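You operate a simulated robot arm through the tools that you are given. There is no shell and no other tool. Be economical: measure what you need, move in short steps, check, and stop when the job is done.

The job below is to be done with a simulated robot arm. You get a single attempt, and the scene is never put back.

TASK
Measure the yarn on the black bobbin by unwinding it; stand it in the bay marked short or long.
Fine: press reset once before unwinding; knob back to free.

Only the result counts: the job must be done as asked and must still hold three seconds after the hand-in. Knocking over, shifting, dropping, spilling or breaking anything else fails it.

THE ROBOT
A 6-joint arm with a two-finger parallel gripper, fixed in place. Base frame: the origin is at the foot of the arm, x ahead of it, y to its left, z up; the work surface is at about z = 0. Lengths are in m, angles in degrees, forces in N, time in s.
With the tool pointing down near the work surface it reaches from about 0.14 to 0.58 m from the base axis. Its first joint turns from -66.0 to 66.0 degrees. Payload 2.1 kg.
The TCP is the grasp point between the finger pads, 0.03 m short of the fingertips. In the tool frame z runs along the fingers and y along their closing line. Largest opening 0.094 m; finger width 0.028, thickness 0.01; the body of the gripper, 0.05 by 0.096 m, starts 0.055 m behind the TCP.
Orientation is that of the tool frame in the base frame, as a unit quaternion [x, y, z, w]. With the fingers straight down and closing along the base's y, the tool's x points along the base's -x, its y along +y and its z along -z.

THE INTERFACE
- The arm moves only by the tool apply_moves. Its argument "motion" is a list of rows, each an object of numbers (a shift or turn left out is 0, a gripper value left out holds the last): "dx", "dy", "dz": the shift along the tool's x, y, z in mm; "ax", "ay", "az": the turn, a rotation vector about the tool's x, y, z in degrees; "claw": the opening, from 0 (shut) to 1 (fully open). In form: [{"dx": .., "dy": .., "dz": .., "ax": .., "ay": .., "az": .., "claw": ..}, ...]. A call has 1 to 20 rows; each row shifts and turns the commanded pose from where the row before left it, along the tool's axes as they then stand. Each row takes 0.2 s and may step no farther than 0.05 m and 8.6 degrees from the row before; otherwise, or with a gripper value out of range, the whole call is refused. Where a pose cannot be reached the arm comes as near as it can. A force on the tool above 90 N (or 10 N above the force at the start of the call, whichever is more), or a blocked arm, ends the call early, and 0.2 s more pass. The fingers move at their own pace (about 0.072 m/s each) and stop on an object; they squeeze with about 20 N. The grip force told is the motor's: it shows also when the fingers shut on nothing. Time passes only in rows, and 0.2 s behind the last, so rows that do not move let the fingers close. It gives the time, the measured TCP pose, the force on the tool (base axes), the opening and the grip force at its end, in the units of the frame above (readings bear some noise).
- Cameras (640 x 400 px; columns grow to the right, rows downward): "scene" is fixed at [0.0776, -0.3876, 0.494]; the picture's right is [0.58, -0.82, 0.00], its down [-0.40, -0.28, -0.87] and it looks along [0.71, 0.50, -0.49] (base axes); focal length 346 px, centre (320, 200). "wrist" rides on the gripper at [-0.037, 0, -0.058] in the tool frame; the picture's right is [0.00, -1.00, 0.00], its down [0.97, 0.00, -0.24] and it looks along [0.24, 0.00, 0.97] (tool axes); focal length 218 px, centre (320, 200).
- snapshot(camera): a new picture of that camera. No time passes.
- measure_at(camera, pixels): for up to 12 pixels [column, row] of the newest picture of that camera ("zoom" is the newest enlarged one), the place [x, y, z] in the base frame of the surface seen there, good to about 0.003 m. No time passes.
- enlarge(camera, box): a new picture of the part [left, top, right, bottom] of that camera's present view, enlarged. No time passes.
- finish_job(): hands the job in; it is judged then, once.

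Go step by step. Measure first, check grasps and placings, and put right what went wrong. The budget is 80 turns and 54 pictures, counting those below and the enlarged ones. Unless the task says otherwise, let go and move clear before handing in, and close with one line.

The tools are called as a command line: name --argument value ..., lists and objects as JSON in quotes. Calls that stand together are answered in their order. apply_moves: Moves the arm, as the interface text tells. Its arguments: {"type":"object","properties":{"motion":{"type":"array","items":{"type":"object","properties":{"dx":{"type":"number"},"dy":{"type":"number"},"dz":{"type":"number"},"ax":{"type":"number"},"ay":{"type":"number"},"az":{"type":"number"},"claw":{"type":"number"}}}}},"required":["motion"]} The other tools are called the same way: snapshot (camera) takes a picture; measure_at (camera, pixels) gives the place of the surface under pixels of a picture; enlarge (camera, box) takes an enlarged picture of a part of a camera's view; finish_job () hands the job in.

At the start:

```text
time: 0.0
tcp_pos: [0.299, -0.0878, 0.3113]
orientation: [0.001, 1.0, 0.001, 0.0]
wrist_force: [0.1, -2.0, 0.0]
gripper_width: 0.094
finger_force: 0.1
```

scene: 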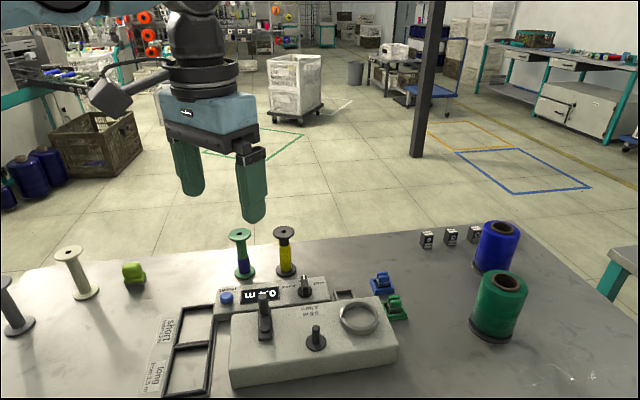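
wrist: 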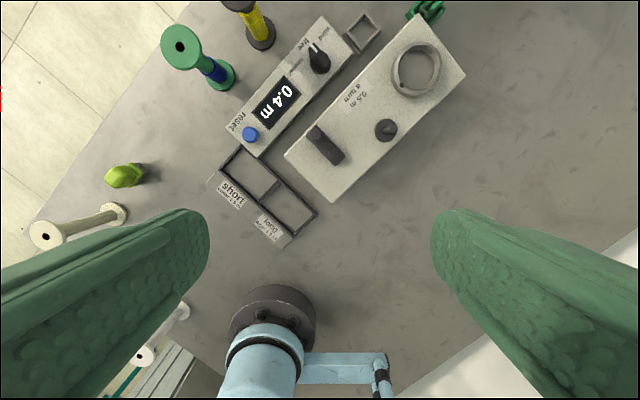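

I see a device with a reset button (scene 227,298), a display reading 0.4 m, a knob (304,288), and a crank/spindle machine. The black bobbin with yellow yarn is at (285,250). I'll enlarge to read the details.

enlarge --camera "scene" --box '[140, 220, 420, 395]'

enlarge --camera "wrist" --box '[200, 0, 480, 250]'

```text
2.29 times, centred on (280, 308) of scene
```

zoom: 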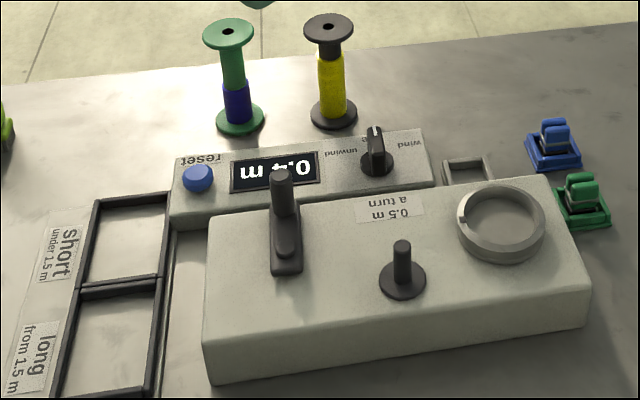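

```text
1.60 times, centred on (340, 125) of wrist
```

zoom: 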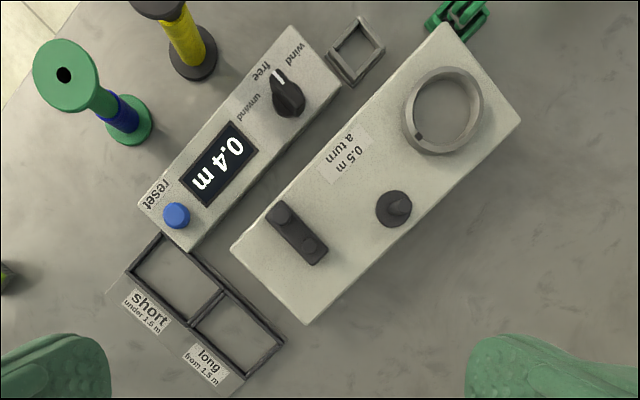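

I'll measure the key points: bobbin, button, knob, crank, spindle, ring and bays.

measure_at --camera "zoom" --pixels '[[176, 212], [278, 75], [290, 108], [283, 211], [309, 246], [397, 203], [383, 212], [445, 110], [418, 135], [180, 270], [238, 332], [192, 60]]'

enlarge --camera "scene" --box '[210, 215, 420, 346]'

```text
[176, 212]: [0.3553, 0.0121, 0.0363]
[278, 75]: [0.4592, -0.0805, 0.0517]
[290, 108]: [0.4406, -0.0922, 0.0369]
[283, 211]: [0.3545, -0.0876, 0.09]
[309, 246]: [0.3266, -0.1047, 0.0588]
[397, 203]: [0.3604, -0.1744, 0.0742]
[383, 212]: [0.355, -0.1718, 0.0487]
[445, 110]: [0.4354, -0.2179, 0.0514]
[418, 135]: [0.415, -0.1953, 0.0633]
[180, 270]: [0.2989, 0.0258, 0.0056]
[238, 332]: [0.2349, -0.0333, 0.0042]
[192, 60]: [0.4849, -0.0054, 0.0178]
```

```text
3.05 times, centred on (315, 280) of scene
```

zoom: 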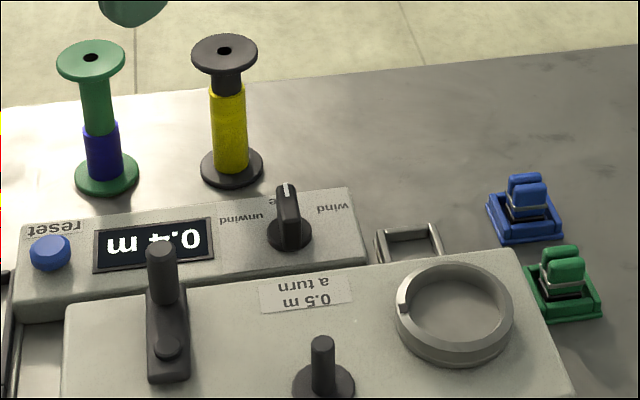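

Now measure the bobbin's geometry and the crank's and spindle's from the scene zoom.

measure_at --camera "zoom" --pixels '[[210, 50], [240, 50], [224, 62], [228, 85], [230, 130], [232, 182], [204, 168], [261, 168], [322, 342], [322, 375], [162, 245], [168, 345]]'

enlarge --camera "scene" --box '[220, 280, 400, 392]'

```text
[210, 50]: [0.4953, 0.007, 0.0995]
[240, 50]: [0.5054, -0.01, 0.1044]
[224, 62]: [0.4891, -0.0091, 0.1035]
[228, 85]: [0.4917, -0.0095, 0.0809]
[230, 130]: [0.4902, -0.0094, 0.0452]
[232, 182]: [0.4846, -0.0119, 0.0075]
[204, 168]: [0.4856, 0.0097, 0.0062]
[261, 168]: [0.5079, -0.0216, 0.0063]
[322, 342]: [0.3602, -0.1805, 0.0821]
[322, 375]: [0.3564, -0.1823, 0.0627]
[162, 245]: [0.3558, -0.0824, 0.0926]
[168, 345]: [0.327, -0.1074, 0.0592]
```

```text
3.56 times, centred on (310, 336) of scene
```

zoom: 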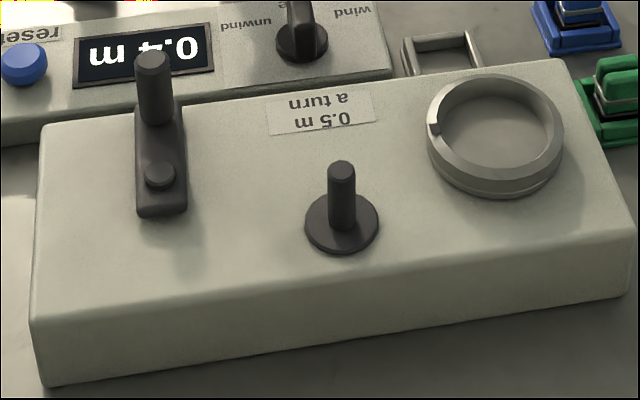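

The bobbin is at about (0.497, -0.006), top z 0.104, and the spindle peg at about (0.362, -0.178). I'll move above the bobbin with the closing line turned away from the green bobbin, and look.

apply_moves --motion '[{"dx": -33, "dy": 13.6, "dz": 10}, {"dx": -33, "dy": 13.6, "dz": 10}, {"dx": -33, "dy": 13.6, "dz": 10}, {"dx": -33, "dy": 13.6, "dz": 10}, {"dx": -33, "dy": 13.6, "dz": 10}, {"dx": -33, "dy": 13.8, "dz": 10}, {"az": 8.5}, {"az": 8.5}, {"az": 8.5}, {"az": 8.5}, {"az": 8.5}, {"az": 8.5}, {}]'

snapshot --camera "wrist"

```text
time: 2.8
tcp_pos: [0.4976, -0.006, 0.251]
orientation: [0.432, 0.902, 0.001, -0.001]
wrist_force: [-0.4, -0.3, 0.3]
gripper_width: 0.094
finger_force: 0.0
```

```text
47 pictures are left
```

wrist: 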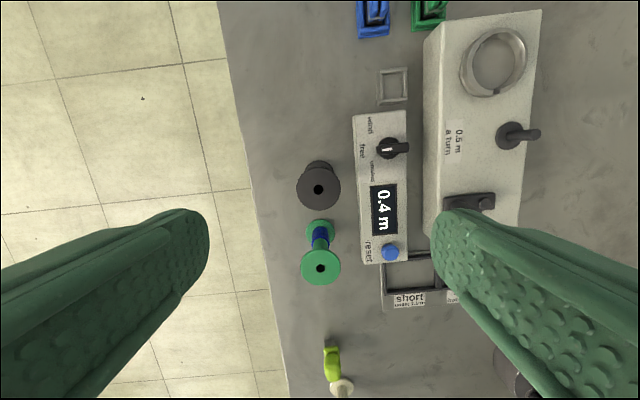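

The black bobbin's top is at (318,188) and its base is just behind it. I'll measure the flange edges.

measure_at --camera "wrist" --pixels '[[300, 188], [338, 188], [318, 173], [318, 205], [320, 268], [515, 135], [533, 135], [320, 165]]'

enlarge --camera "wrist" --box '[280, 140, 360, 290]'

enlarge --camera "wrist" --box '[420, 10, 580, 220]'

```text
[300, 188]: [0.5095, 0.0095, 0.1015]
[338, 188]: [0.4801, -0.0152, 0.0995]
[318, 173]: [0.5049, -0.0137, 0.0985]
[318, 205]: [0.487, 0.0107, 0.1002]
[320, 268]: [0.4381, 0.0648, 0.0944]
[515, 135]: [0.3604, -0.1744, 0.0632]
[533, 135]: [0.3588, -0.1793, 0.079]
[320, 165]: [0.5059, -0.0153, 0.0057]
```

```text
2.67 times, centred on (320, 215) of wrist
```

zoom: 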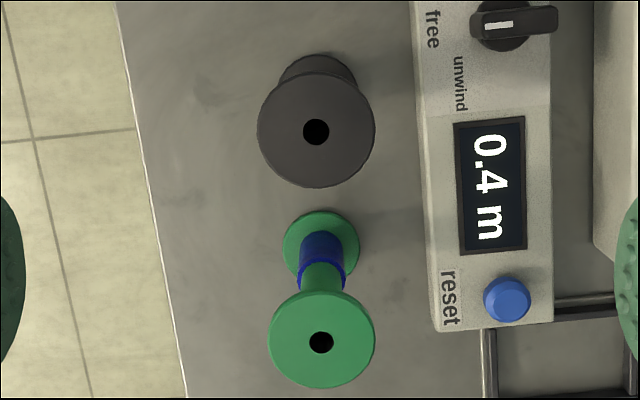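

```text
1.90 times, centred on (500, 115) of wrist
```

zoom: 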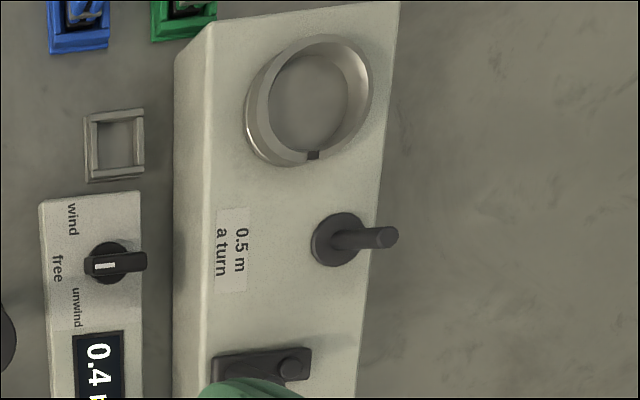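

The bobbin centre is at about (0.4955, -0.003) with its top at z≈0.10. I'll descend and grip the top flange.

apply_moves --motion '[{"dx": 3.6, "dz": 26}, {"dz": 26}, {"dz": 26}, {"dz": 26}, {"dz": 26}, {"dz": 25}, {}]'

snapshot --camera "wrist"

```text
time: 4.4
tcp_pos: [0.495, -0.0032, 0.0962]
orientation: [0.43, 0.903, 0.001, 0.0]
wrist_force: [-0.2, 0.0, 0.0]
gripper_width: 0.0939
finger_force: 0.2
```

```text
44 pictures are left
```

wrist: 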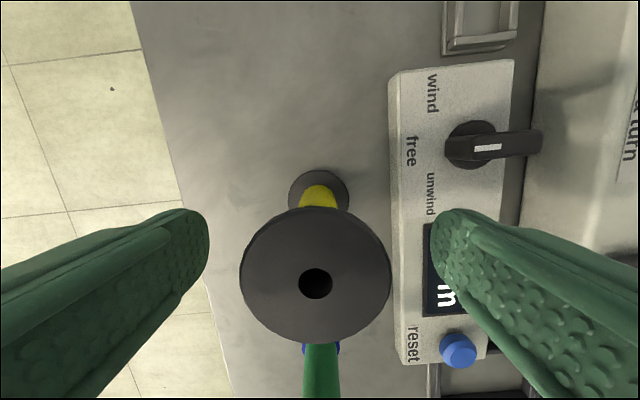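

The flange is centred on the TCP (hole at 316,283), so I'm closing the gripper.

apply_moves --motion '[{"claw": 0.3}, {"claw": 0.3}, {"claw": 0.3}, {"claw": 0.3}, {"claw": 0.3}, {"claw": 0.3}]'

```text
time: 5.8
tcp_pos: [0.4952, -0.0027, 0.0966]
orientation: [0.431, 0.902, 0.001, 0.0]
wrist_force: [1.0, -0.3, 0.0]
gripper_width: 0.043
finger_force: 20.4
```

Gripped at 43 mm with 20 N. I'll lift straight up, then check the grasp and measure the spindle precisely.

apply_moves --motion '[{"dz": -20, "claw": 0.3}, {"dz": -25}, {"dz": -25}, {"dz": -25}, {"dz": -25}, {}]'

enlarge --camera "scene" --box '[280, 310, 360, 360]'

```text
time: 7.2
tcp_pos: [0.4934, -0.0028, 0.217]
orientation: [0.43, 0.903, 0.0, 0.0]
wrist_force: [-0.5, -0.1, -0.3]
gripper_width: 0.0429
finger_force: 19.8
```

```text
8.00 times, centred on (320, 335) of scene
```

zoom: 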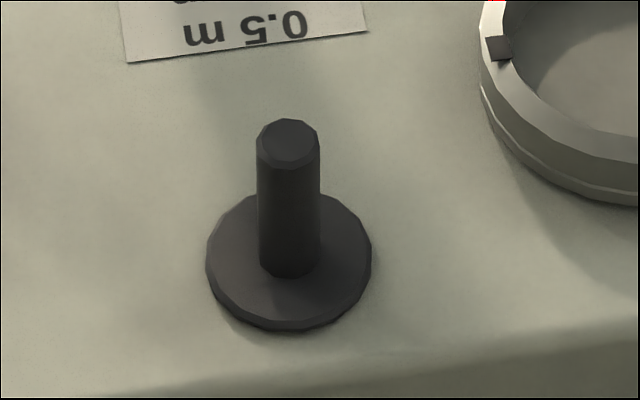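

The post looks about 11 mm wide and the bobbin hole about 10 mm, so I'll measure both more carefully, along with the ring.

measure_at --camera "zoom" --pixels '[[262, 138], [315, 138], [288, 125], [288, 158], [212, 258], [366, 258], [288, 318], [261, 220], [317, 220]]'

enlarge --camera "wrist" --box '[220, 180, 412, 300]'

snapshot --camera "scene"

```text
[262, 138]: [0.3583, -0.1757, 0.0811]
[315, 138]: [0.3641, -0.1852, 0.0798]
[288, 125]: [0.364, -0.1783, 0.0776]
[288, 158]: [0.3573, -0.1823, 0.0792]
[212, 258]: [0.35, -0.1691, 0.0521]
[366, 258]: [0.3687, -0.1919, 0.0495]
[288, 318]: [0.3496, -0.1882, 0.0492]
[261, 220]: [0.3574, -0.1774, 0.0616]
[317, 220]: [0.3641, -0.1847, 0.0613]
```

```text
3.33 times, centred on (316, 240) of wrist
```

zoom: 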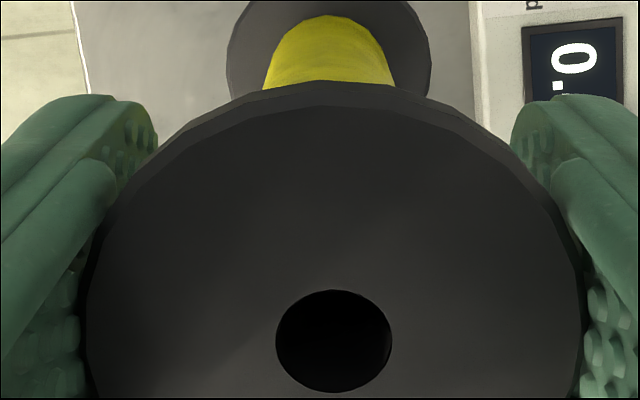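

```text
41 pictures are left
```

scene: 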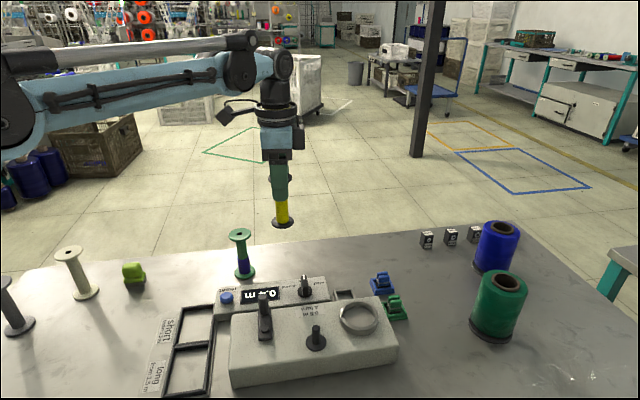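

The bobbin hangs straight in the grip. The post centre is about (0.361, -0.180), so I'll carry the bobbin over it.

apply_moves --motion '[{"dx": -9.05, "dy": -35.75}, {"dx": -9.05, "dy": -35.75}, {"dx": -9.05, "dy": -35.75}, {"dx": -9.05, "dy": -35.75}, {"dx": -9.05, "dy": -35.75}, {"dx": -9.05, "dy": -35.75}, {}, {}]'

enlarge --camera "scene" --box '[240, 220, 400, 380]'

```text
time: 9.0
tcp_pos: [0.3622, -0.1792, 0.2157]
orientation: [0.431, 0.903, 0.0, 0.0]
wrist_force: [-0.2, 0.1, -0.4]
gripper_width: 0.0428
finger_force: 19.8
```

```text
2.50 times, centred on (320, 300) of scene
```

zoom: 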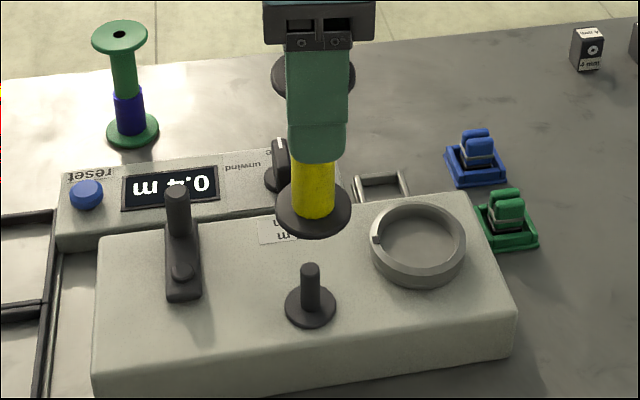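

The bobbin is nearly over the post. I'll zoom in to compare the flange centre and the post.

enlarge --camera "scene" --box '[280, 290, 360, 340]'

enlarge --camera "wrist" --box '[240, 100, 400, 220]'

```text
8.00 times, centred on (320, 315) of scene
```

zoom: 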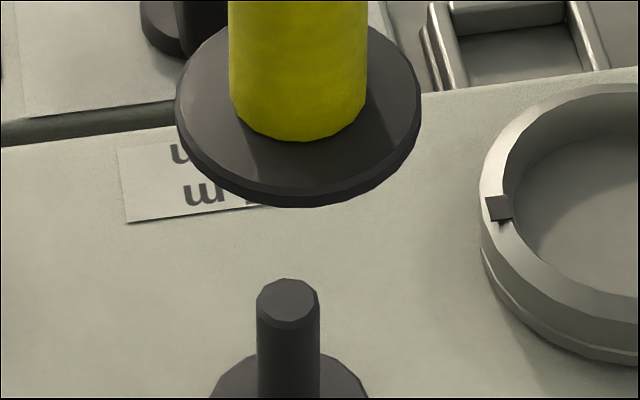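

```text
3.33 times, centred on (320, 160) of wrist
```

zoom: 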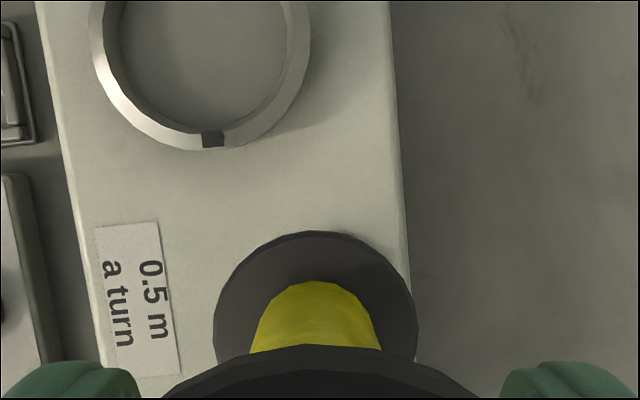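

The bottom flange centre seems slightly off the post (columns 298 vs 288 in the zoom). I'll measure it directly.

enlarge --camera "scene" --box '[280, 280, 360, 330]'

measure_at --camera "zoom" --pixels '[[180, 175], [416, 172], [298, 270], [298, 281], [298, 190], [250, 140], [350, 140], [240, 250], [360, 250], [288, 380]]'

```text
8.00 times, centred on (320, 305) of scene
```

zoom: 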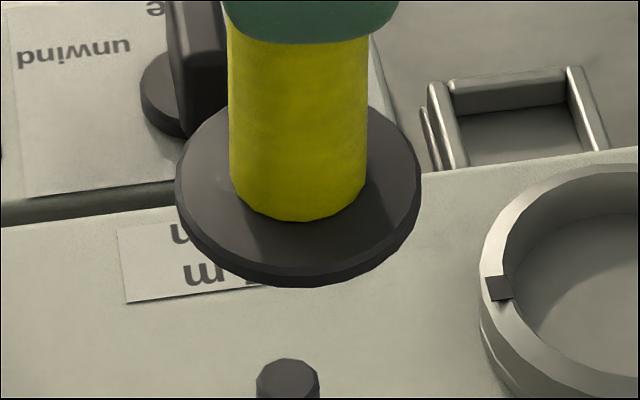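

```text
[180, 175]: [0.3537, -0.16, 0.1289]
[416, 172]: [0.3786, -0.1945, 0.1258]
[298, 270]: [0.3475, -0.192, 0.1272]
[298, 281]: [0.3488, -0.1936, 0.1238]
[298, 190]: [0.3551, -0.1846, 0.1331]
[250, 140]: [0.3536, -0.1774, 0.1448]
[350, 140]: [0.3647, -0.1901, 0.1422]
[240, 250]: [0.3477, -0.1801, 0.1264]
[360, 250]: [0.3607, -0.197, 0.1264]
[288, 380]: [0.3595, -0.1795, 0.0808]
```

The bottom flange centre is at about (0.3655, -0.1785) against the post at (0.361, -0.180). I'll shift by the difference, lower to just above the post and check.

apply_moves --motion '[{"dx": 2, "dy": -4.1}, {"dz": 15}, {"dz": 14}, {}, {}]'

enlarge --camera "scene" --box '[280, 290, 360, 340]'

measure_at --camera "zoom" --pixels '[[180, 180], [405, 180], [290, 280], [288, 325], [290, 250]]'

```text
time: 10.2
tcp_pos: [0.357, -0.181, 0.1879]
orientation: [0.43, 0.903, 0.001, 0.0]
wrist_force: [-0.5, 0.4, -0.7]
gripper_width: 0.0427
finger_force: 19.4
```

```text
8.00 times, centred on (320, 315) of scene
```

zoom: 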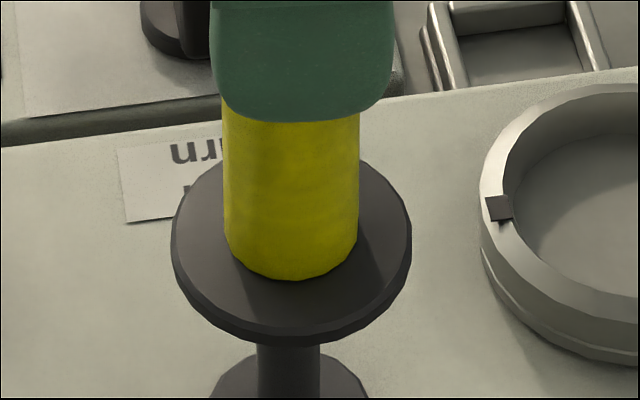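

```text
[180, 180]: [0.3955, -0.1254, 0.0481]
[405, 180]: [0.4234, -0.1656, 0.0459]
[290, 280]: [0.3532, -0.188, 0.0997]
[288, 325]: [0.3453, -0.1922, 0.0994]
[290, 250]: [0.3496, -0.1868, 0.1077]
```

Columns now agree (flange centre 291, post 288). I'll lower slowly and watch the force.

apply_moves --motion '[{"dz": 4}, {"dz": 4}, {"dz": 2}, {"dz": 2}, {"dz": 2}, {}]'

enlarge --camera "scene" --box '[280, 290, 360, 340]'

```text
time: 11.6
tcp_pos: [0.3582, -0.1809, 0.1728]
orientation: [0.43, 0.903, 0.001, 0.0]
wrist_force: [0.6, 0.7, 18.9]
gripper_width: 0.0431
finger_force: 20.2
```

```text
8.00 times, centred on (320, 315) of scene
```

zoom: 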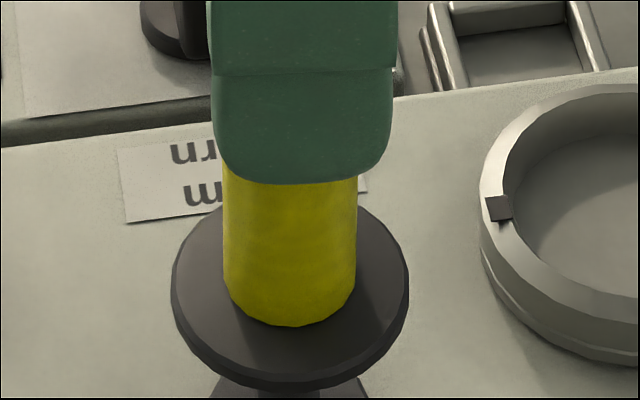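

It is resting on the post top (18.9 N) and not threaded yet. Columns agree, so the remaining error is along the camera's depth, which is tool y; I'll search that way gently.

apply_moves --motion '[{"dz": -0.5}, {"dy": -0.7, "dz": 0.2}, {"dy": -0.7, "dz": 0.2}, {"dy": -0.7, "dz": 0.2}, {"dz": 1}, {}]'

enlarge --camera "scene" --box '[280, 290, 360, 340]'

```text
time: 13.0
tcp_pos: [0.3559, -0.1833, 0.1715]
orientation: [0.43, 0.903, 0.001, 0.0]
wrist_force: [0.4, 0.2, 18.3]
gripper_width: 0.0431
finger_force: 19.9
```

```text
8.00 times, centred on (320, 315) of scene
```

zoom: 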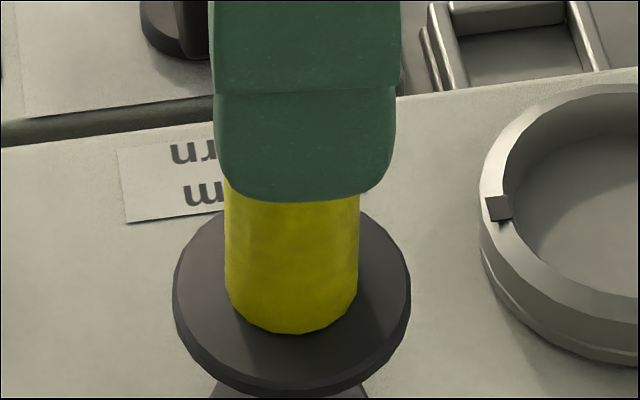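

No drop yet. I'll sweep back the other way with a small column correction.

apply_moves --motion '[{"dx": 0.4, "dy": 1.0}, {"dy": 1.0}, {"dy": 0.7}, {"dy": 0.7, "dz": 0.2}, {"dy": 0.7, "dz": 0.2}, {"dy": 0.7, "dz": 0.2}, {"dz": 0.5}, {}]'

enlarge --camera "scene" --box '[280, 290, 360, 340]'

```text
time: 14.8
tcp_pos: [0.3601, -0.1791, 0.1701]
orientation: [0.43, 0.903, 0.001, 0.0]
wrist_force: [0.0, 2.5, 18.0]
gripper_width: 0.0431
finger_force: 20.3
```

```text
8.00 times, centred on (320, 315) of scene
```

zoom: 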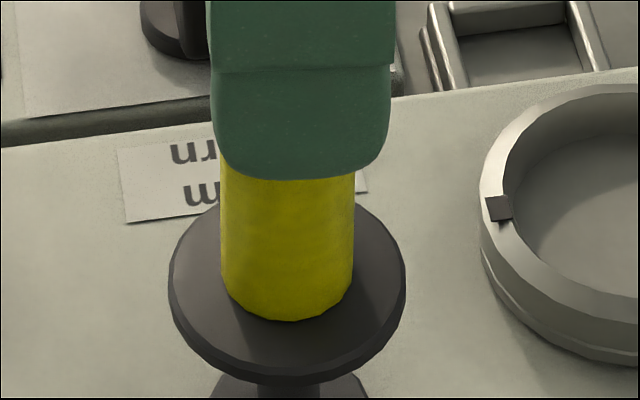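

There's no drop anywhere, and the post (about 11 mm) is wider than the bore (about 10 mm), so it is probably a yarn guide. The marked ring looks about 47 mm inside, which fits the 43 mm flange, so I'll lift off and measure the ring.

apply_moves --motion '[{"dz": -10}, {"dz": -20}, {"dz": -20}, {}]'

enlarge --camera "scene" --box '[325, 285, 395, 345]'

measure_at --camera "zoom" --pixels '[[110, 200], [560, 200], [320, 60], [320, 360], [320, 220], [150, 200], [480, 200]]'

```text
time: 15.8
tcp_pos: [0.3591, -0.1786, 0.2199]
orientation: [0.431, 0.903, 0.001, 0.001]
wrist_force: [-0.3, -0.3, -1.3]
gripper_width: 0.0429
finger_force: 20.0
```

```text
6.67 times, centred on (360, 315) of scene
```

zoom: 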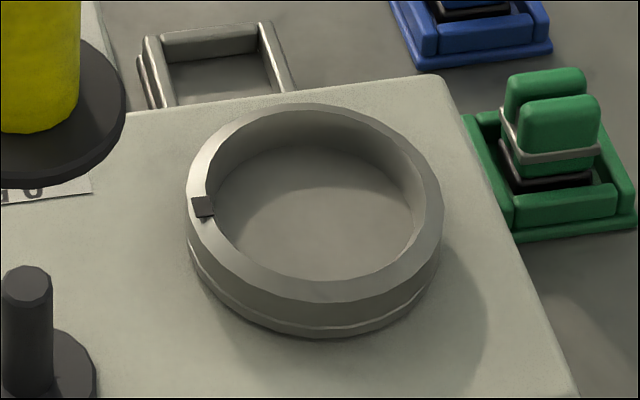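

```text
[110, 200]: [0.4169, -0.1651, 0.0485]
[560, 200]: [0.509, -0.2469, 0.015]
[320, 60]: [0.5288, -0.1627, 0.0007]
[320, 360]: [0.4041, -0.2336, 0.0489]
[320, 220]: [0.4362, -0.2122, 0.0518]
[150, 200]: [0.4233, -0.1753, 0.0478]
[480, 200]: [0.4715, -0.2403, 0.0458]
```

The ring looks like a rotating cup: bevelled rim, index tick, seam, and a floor at z≈0.051. I'll measure its rim points for the centre and inner size.

measure_at --camera "zoom" --pixels '[[200, 190], [430, 190], [315, 108], [315, 288], [250, 265], [385, 265], [245, 125], [385, 125], [222, 195], [414, 215], [315, 150], [315, 275]]'

```text
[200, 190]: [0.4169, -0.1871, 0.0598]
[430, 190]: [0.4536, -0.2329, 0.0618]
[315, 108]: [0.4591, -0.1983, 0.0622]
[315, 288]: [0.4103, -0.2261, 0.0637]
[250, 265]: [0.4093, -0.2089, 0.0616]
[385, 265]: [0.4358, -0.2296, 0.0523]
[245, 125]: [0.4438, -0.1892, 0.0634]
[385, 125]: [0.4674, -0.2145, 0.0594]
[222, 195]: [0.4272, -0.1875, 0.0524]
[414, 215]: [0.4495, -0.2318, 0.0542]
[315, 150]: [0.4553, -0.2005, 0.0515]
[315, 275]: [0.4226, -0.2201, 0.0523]
```

Ring centre is about (0.435, -0.211), with about 50 mm inside, so the bobbin flange fits. I'll move over it and check.

apply_moves --motion '[{"dx": -23.8, "dy": 12}, {"dx": -23.8, "dy": 12}, {"dx": -23.8, "dy": 12}, {"dz": 20}, {"dz": 20}, {}, {}]'

enlarge --camera "scene" --box '[325, 275, 395, 335]'

measure_at --camera "zoom" --pixels '[[222, 190], [400, 190], [310, 258], [310, 240]]'

```text
time: 17.4
tcp_pos: [0.4337, -0.2118, 0.1803]
orientation: [0.43, 0.903, 0.001, 0.0]
wrist_force: [0.4, -0.2, 0.0]
gripper_width: 0.043
finger_force: 19.7
```

```text
6.67 times, centred on (360, 305) of scene
```

zoom: 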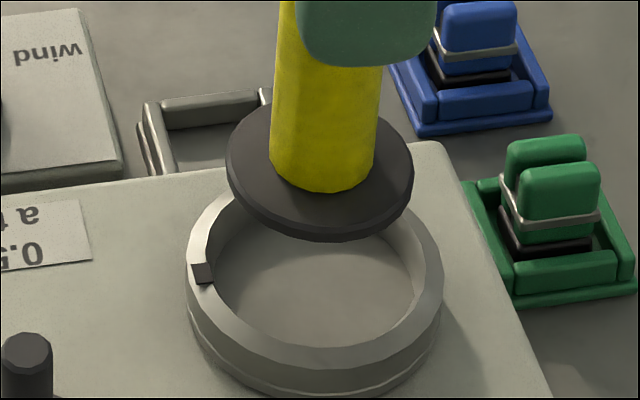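

```text
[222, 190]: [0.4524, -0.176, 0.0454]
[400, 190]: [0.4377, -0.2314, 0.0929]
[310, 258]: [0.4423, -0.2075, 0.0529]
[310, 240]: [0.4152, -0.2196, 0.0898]
```

Nearly aligned; I'll shift about 2 mm right and lower into the cup.

apply_moves --motion '[{"dx": -2}, {"dz": 10}, {"dz": 10}, {"dz": 8}, {"dz": 4}, {"dz": 3}, {"dz": 3}, {}]'

enlarge --camera "scene" --box '[315, 265, 405, 345]'

```text
time: 19.2
tcp_pos: [0.434, -0.2142, 0.1423]
orientation: [0.431, 0.903, 0.001, 0.0]
wrist_force: [-1.1, 0.5, 12.7]
gripper_width: 0.0427
finger_force: 19.9
```

```text
5.00 times, centred on (360, 305) of scene
```

zoom: 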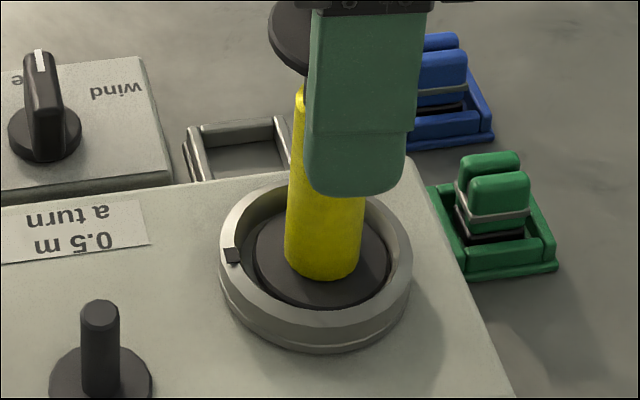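

The bobbin sits in the cup (12.7 N contact, lower flange inside the rim). I'll release and retreat upward.

apply_moves --motion '[{"claw": 0.8}, {"claw": 0.8}, {"claw": 0.8}, {"dz": -15}, {"dz": -25}, {"dz": -25}, {"dz": -25}, {}]'

snapshot --camera "scene"

```text
time: 21.0
tcp_pos: [0.4345, -0.2144, 0.2335]
orientation: [0.431, 0.902, 0.001, 0.002]
wrist_force: [-0.4, -0.4, 0.1]
gripper_width: 0.0753
finger_force: 0.2
```

```text
29 pictures are left
```

scene: 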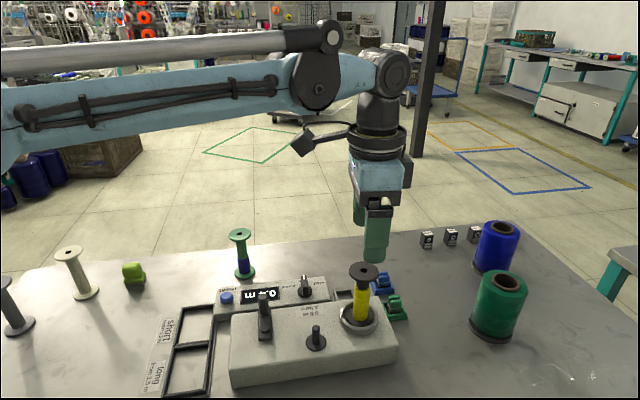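

The bobbin stands in the cup. Next is the reset button: close the fingers, move over it and measure its top.

measure_at --camera "scene" --pixels '[[227, 295], [224, 298], [231, 298], [227, 302], [238, 302], [304, 275], [303, 291], [264, 297], [368, 268]]'

apply_moves --motion '[{"dx": 37.7, "dy": 13.5, "claw": 0}, {"dx": 37.7, "dy": 13.5}, {"dx": 37.7, "dy": 13.5}, {"dx": 37.7, "dy": 13.5}, {"dx": 37.7, "dy": 13.5}, {"dx": 37.7, "dy": 13.5}, {"dz": 35}, {"dz": 35}, {"dz": 40}, {}, {}]'

enlarge --camera "scene" --box '[170, 240, 330, 340]'

```text
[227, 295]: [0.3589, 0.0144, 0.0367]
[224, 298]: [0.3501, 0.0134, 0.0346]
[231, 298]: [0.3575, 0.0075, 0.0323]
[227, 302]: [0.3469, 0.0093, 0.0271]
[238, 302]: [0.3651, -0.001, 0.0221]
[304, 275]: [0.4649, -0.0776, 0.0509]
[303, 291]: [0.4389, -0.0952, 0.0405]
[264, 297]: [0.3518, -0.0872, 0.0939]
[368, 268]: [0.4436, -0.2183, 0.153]
```

```text
time: 23.4
tcp_pos: [0.3546, 0.0113, 0.1226]
orientation: [0.431, 0.902, 0.001, 0.0]
wrist_force: [-0.8, -0.4, 0.3]
gripper_width: 0.0
finger_force: 20.4
```

```text
4.00 times, centred on (250, 290) of scene
```

zoom: 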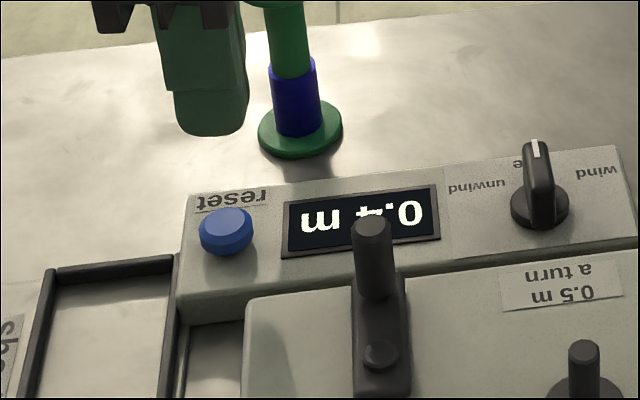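

Positioned over the button (top z≈0.037). I'll press down once, to a tip height of about 0.031, and then come up.

apply_moves --motion '[{"dz": 20}, {"dz": 20}, {"dz": 10}, {"dz": 4}, {"dz": 3}, {"dz": 2}, {"dz": 2}, {}]'

enlarge --camera "scene" --box '[190, 260, 310, 335]'

```text
time: 25.2
tcp_pos: [0.3542, 0.0132, 0.063]
orientation: [0.431, 0.903, 0.001, 0.0]
wrist_force: [-0.2, -0.4, 2.1]
gripper_width: 0.0004
finger_force: 19.8
```

```text
5.33 times, centred on (250, 298) of scene
```

zoom: 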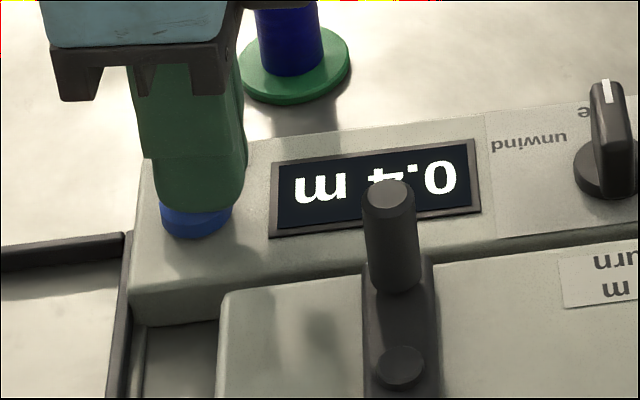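

Contact has just begun (2.1 N) and the display still shows 0.4. I'll press further in small steps.

apply_moves --motion '[{"dz": 1.5}, {"dz": 1.5}, {}]'

enlarge --camera "scene" --box '[190, 260, 310, 335]'

```text
time: 26.0
tcp_pos: [0.3549, 0.012, 0.0595]
orientation: [0.431, 0.903, 0.001, 0.001]
wrist_force: [1.8, 1.4, 4.2]
gripper_width: 0.0001
finger_force: 20.7
```

```text
5.33 times, centred on (250, 298) of scene
```

zoom: 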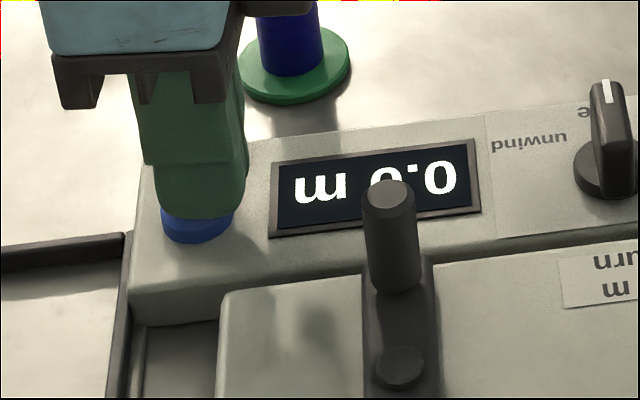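

The display now reads 0.0 m, so the reset is done. I'll lift straight up, move above the knob and turn the gripper so the fingers straddle its bar.

apply_moves --motion '[{"dz": -20}, {"dz": -30}, {"dz": -40}, {"dx": -33.7, "dy": 2.3}, {"dx": -33.7, "dy": 2.3}, {"dx": -33.7, "dy": 2.3}, {"dx": -33.7, "dy": 2.3}, {"az": -8.5, "claw": 0.45}, {"az": -8.5}, {"az": -8.5}, {"az": -8.5}, {"az": -8.5}, {"az": -8.5}, {"az": -8.5}, {"az": -8.5}, {"az": -8.5}, {"az": -8.5}, {"az": -8.5}, {}]'

snapshot --camera "wrist"

```text
time: 30.0
tcp_pos: [0.4464, -0.0858, 0.1494]
orientation: [-0.364, 0.932, 0.001, 0.001]
wrist_force: [-0.3, 0.7, 0.1]
gripper_width: 0.0422
finger_force: 0.1
```

```text
25 pictures are left
```

wrist: 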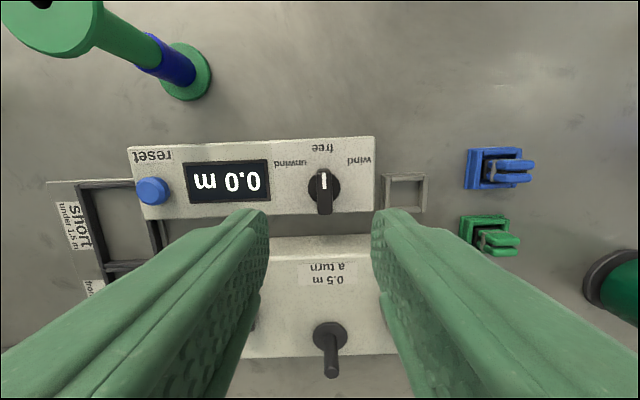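

The bar now lies between the fingers; the knob is at (323,190). I'll measure its centre and the ends of the bar.

enlarge --camera "wrist" --box '[270, 140, 380, 225]'

measure_at --camera "zoom" --pixels '[[312, 195], [312, 245], [312, 280], [300, 330], [325, 400], [216, 285], [402, 285], [285, 240], [340, 240]]'

```text
4.71 times, centred on (325, 182) of wrist
```

zoom: 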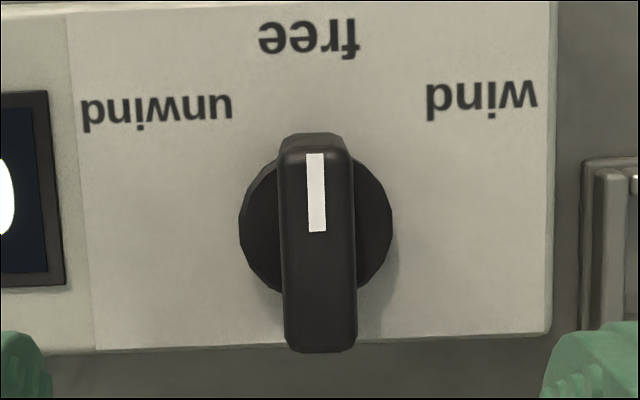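

```text
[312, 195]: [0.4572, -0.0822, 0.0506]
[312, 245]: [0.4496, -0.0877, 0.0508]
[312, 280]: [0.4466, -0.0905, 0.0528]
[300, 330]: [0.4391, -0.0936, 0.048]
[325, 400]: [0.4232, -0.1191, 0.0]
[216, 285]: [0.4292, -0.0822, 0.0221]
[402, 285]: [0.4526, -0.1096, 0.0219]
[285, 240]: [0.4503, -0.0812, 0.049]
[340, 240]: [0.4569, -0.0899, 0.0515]
```

Bar centre is about (0.450, -0.087) with its top at 0.051. I'll descend over it and close.

apply_moves --motion '[{"dx": -2, "dy": -2.8, "dz": 25}, {"dz": 25}, {"dz": 20}, {"dz": 11}, {"claw": 0.0}, {}, {}, {}]'

enlarge --camera "wrist" --box '[200, 120, 440, 300]'

```text
time: 31.8
tcp_pos: [0.45, -0.0876, 0.0678]
orientation: [-0.362, 0.932, -0.001, 0.001]
wrist_force: [7.7, -8.9, -13.7]
gripper_width: 0.0116
finger_force: 44.9
```

```text
2.22 times, centred on (320, 210) of wrist
```

zoom: 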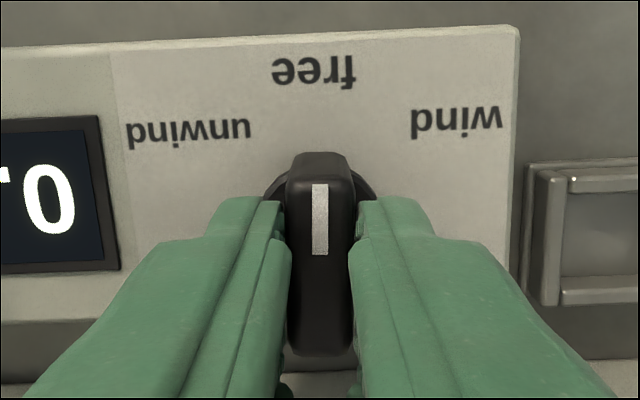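

The bar is gripped (11.6 mm). Turning counterclockwise toward "unwind".

apply_moves --motion '[{"dy": -0.7}, {"az": -8}, {"az": -8}, {"az": -8}, {"az": -8}, {"az": -8}, {"az": -8}, {}]'

enlarge --camera "wrist" --box '[200, 120, 440, 300]'

```text
time: 33.6
tcp_pos: [0.45, -0.0896, 0.0669]
orientation: [0.71, -0.704, 0.003, -0.001]
wrist_force: [13.8, -19.3, -27.2]
gripper_width: 0.012
finger_force: 45.3
```

```text
2.22 times, centred on (320, 210) of wrist
```

zoom: 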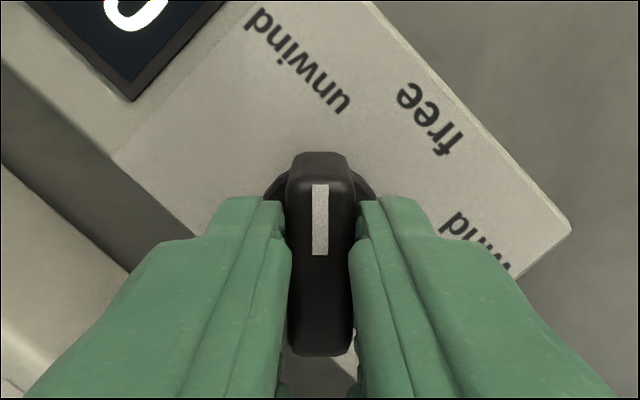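

The pointer has turned 48° and the "unwind" label centre is still some 8-10° further. I'll relax the lateral load and turn on a bit.

apply_moves --motion '[{"dx": 1, "dy": -0.7, "dz": 1}, {"az": -5}, {"az": -5}, {}]'

enlarge --camera "wrist" --box '[200, 120, 440, 300]'

```text
time: 34.6
tcp_pos: [0.4502, -0.0873, 0.0676]
orientation: [0.769, -0.639, -0.001, -0.001]
wrist_force: [-4.6, 0.5, 27.4]
gripper_width: 0.0161
finger_force: 45.1
```

```text
2.22 times, centred on (320, 210) of wrist
```

zoom: 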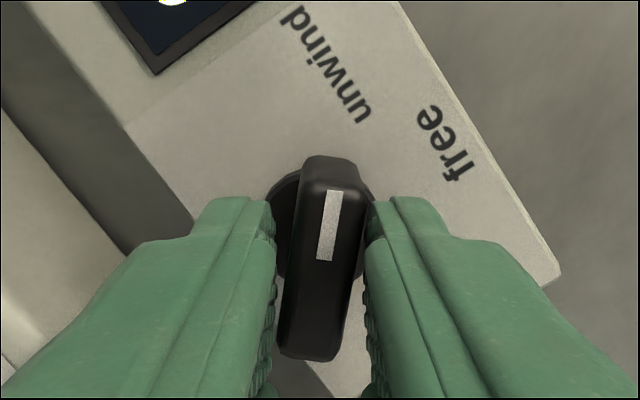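

The knob met its stop at about 48° (it lagged the fingers), so this is "unwind". I'll open, rise and check where it stays.

apply_moves --motion '[{"az": 6}, {"claw": 0.4}, {"claw": 0.4}, {"claw": 0.4}, {"dz": -25}, {"dz": -30}, {"dz": -35}, {}]'

snapshot --camera "wrist"

snapshot --camera "scene"

```text
time: 36.4
tcp_pos: [0.4502, -0.0893, 0.1565]
orientation: [0.734, -0.679, 0.001, 0.0]
wrist_force: [0.1, -0.5, 0.6]
gripper_width: 0.0374
finger_force: 0.2
```

```text
20 pictures are left
```

wrist: 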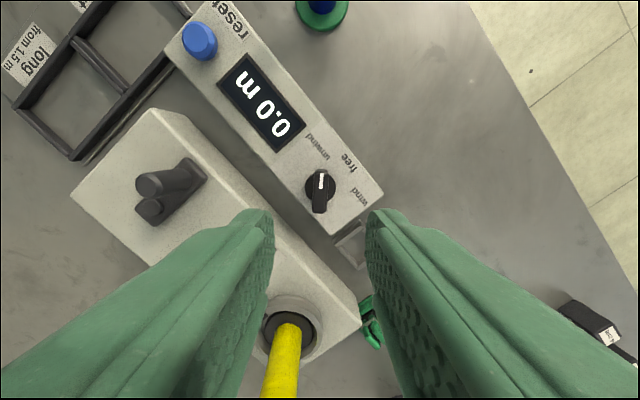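

```text
19 pictures are left
```

scene: 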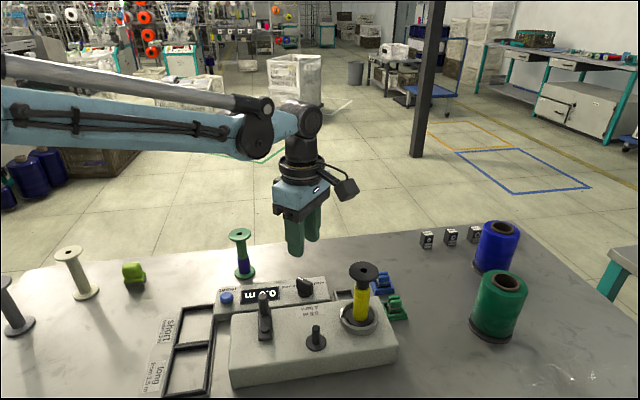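

The knob rests at "unwind" and the display reads 0.0. Now the crank: I'll measure the handle and pivot from this wrist view.

enlarge --camera "wrist" --box '[100, 130, 240, 240]'

measure_at --camera "wrist" --pixels '[[148, 184], [140, 184], [157, 186], [148, 177], [150, 208], [143, 211], [195, 170], [172, 180], [170, 195], [312, 190]]'

```text
3.64 times, centred on (170, 185) of wrist
```

zoom: 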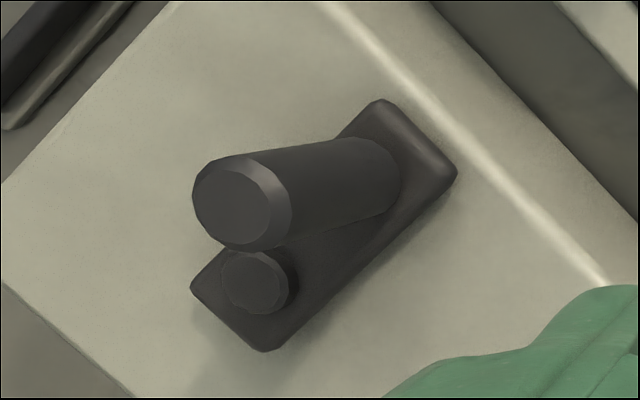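

```text
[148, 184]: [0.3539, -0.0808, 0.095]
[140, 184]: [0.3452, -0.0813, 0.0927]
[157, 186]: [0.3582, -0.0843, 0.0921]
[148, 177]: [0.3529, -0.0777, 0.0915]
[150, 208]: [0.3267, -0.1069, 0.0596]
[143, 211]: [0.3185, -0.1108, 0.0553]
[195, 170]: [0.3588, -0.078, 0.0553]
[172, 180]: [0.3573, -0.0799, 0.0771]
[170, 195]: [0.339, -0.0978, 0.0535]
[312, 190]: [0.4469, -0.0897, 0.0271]
```

Handle centre is about (0.353, -0.083), pivot about (0.327, -0.1065), radius about 35 mm. I'll move over the handle, descend and grip its upper part.

apply_moves --motion '[{"dx": -4.6, "dy": 32}, {"dx": -4.6, "dy": 32}, {"dx": -4.6, "dy": 32}, {"dz": 20}, {"dz": 20}, {}]'

snapshot --camera "wrist"

measure_at --camera "wrist" --pixels '[[320, 230], [320, 240], [320, 250], [310, 240], [330, 240]]'

```text
time: 37.8
tcp_pos: [0.3547, -0.081, 0.1162]
orientation: [0.735, -0.678, 0.001, -0.001]
wrist_force: [-0.3, -0.5, -0.4]
gripper_width: 0.0375
finger_force: 0.1
```

```text
17 pictures are left
```

wrist: 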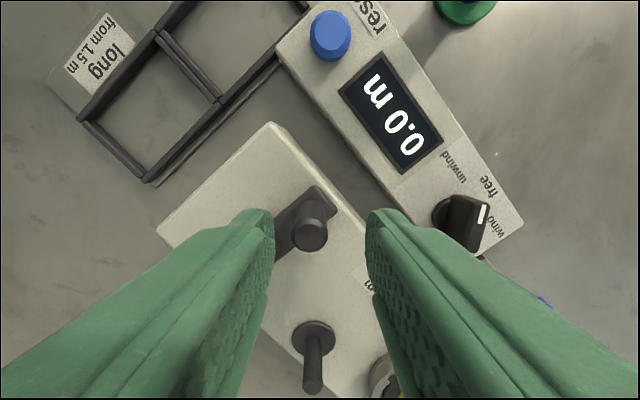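

```text
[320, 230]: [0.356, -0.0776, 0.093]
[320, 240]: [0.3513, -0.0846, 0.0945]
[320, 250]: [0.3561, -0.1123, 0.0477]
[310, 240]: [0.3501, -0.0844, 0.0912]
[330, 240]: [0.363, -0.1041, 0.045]
```

The handle top is at (309,235), about 4 mm to the left of centre. I'll correct, descend and grip.

apply_moves --motion '[{"dx": -1, "dy": 4.2}, {"dz": 12}, {"dz": 10}, {"claw": 0}, {}, {}, {}]'

enlarge --camera "wrist" --box '[200, 100, 460, 300]'

```text
time: 39.4
tcp_pos: [0.3489, -0.0819, 0.094]
orientation: [0.734, -0.679, 0.0, 0.001]
wrist_force: [-1.7, -2.7, -0.3]
gripper_width: 0.0151
finger_force: 45.2
```

```text
2.00 times, centred on (330, 200) of wrist
```

zoom: 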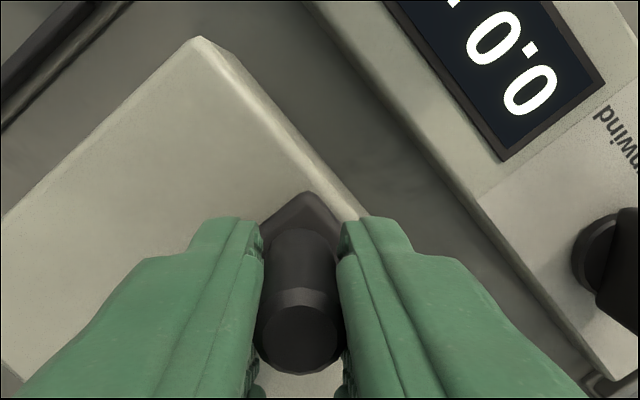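

The handle is gripped at 15 mm. I'll try a 60° clockwise arc and see how the force and display respond.

apply_moves --motion '[{"dx": 10.2, "dy": -6.5}, {"dx": 11.8, "dy": -2.6}, {"dx": 11.95, "dy": 1.6}, {}]'

snapshot --camera "scene"

```text
time: 40.4
tcp_pos: [0.357, -0.1145, 0.0947]
orientation: [0.734, -0.679, -0.001, 0.0]
wrist_force: [-20.4, 5.9, -16.9]
gripper_width: 0.0147
finger_force: 44.7
```

```text
15 pictures are left
```

scene: 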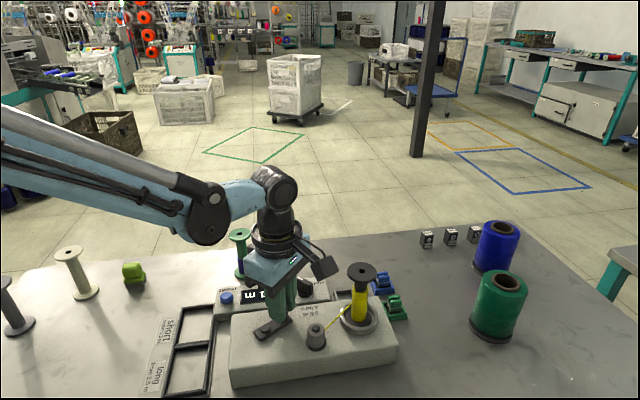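

Yarn is now running from the bobbin to the post, so the setup works and clockwise unwinds. I've refined the pivot to (0.3247, -0.1053), R 33.6 mm, and I'm continuing the circle.

apply_moves --motion '[{"dx": 13.4, "dy": 12.1}, {"dx": 7.2, "dy": 15.8}, {"dx": -1.6, "dy": 17.3}, {"dx": -10.1, "dy": 14.2}, {}]'

enlarge --camera "scene" --box '[200, 240, 400, 380]'

```text
time: 41.6
tcp_pos: [0.301, -0.1283, 0.0935]
orientation: [0.734, -0.679, 0.0, 0.001]
wrist_force: [-9.1, -7.7, 3.8]
gripper_width: 0.015
finger_force: 45.3
```

```text
2.86 times, centred on (300, 310) of scene
```

zoom: 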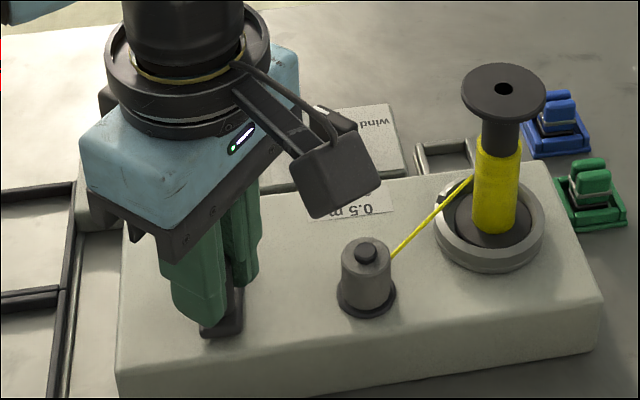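

Going smoothly (about 12 N). I'll complete the first turn back to about -16°.

apply_moves --motion '[{"dx": -15.8, "dy": 7.2}, {"dx": -17.3, "dy": -1.6}, {"dx": -14.2, "dy": -10.1}, {"dx": -7.2, "dy": -15.8}, {"dx": 1.6, "dy": -17.3}, {"dx": 10.1, "dy": -14.2}, {"dx": 15.8, "dy": -7.2}, {"dx": 17.3, "dy": 1.6}, {"dx": 14.2, "dy": 10.1}, {"dx": 7.2, "dy": 15.8}, {"dx": -1.6, "dy": 17.3}, {"dx": -10.1, "dy": 14.2}, {}]'

enlarge --camera "wrist" --box '[220, 0, 640, 262]'

```text
time: 44.4
tcp_pos: [0.3001, -0.1285, 0.0951]
orientation: [0.734, -0.679, 0.0, 0.002]
wrist_force: [-16.1, -14.1, 2.4]
gripper_width: 0.0149
finger_force: 45.2
```

```text
1.52 times, centred on (430, 131) of wrist
```

zoom: 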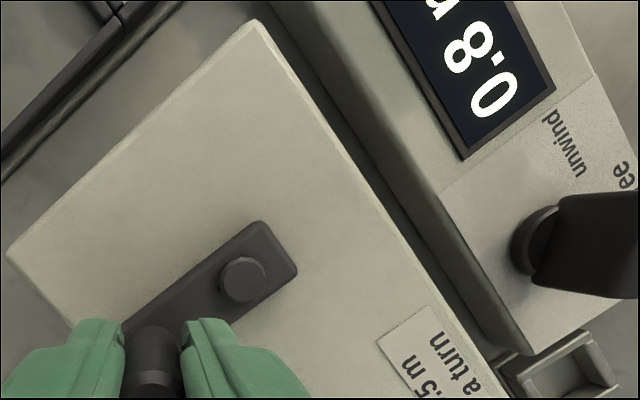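

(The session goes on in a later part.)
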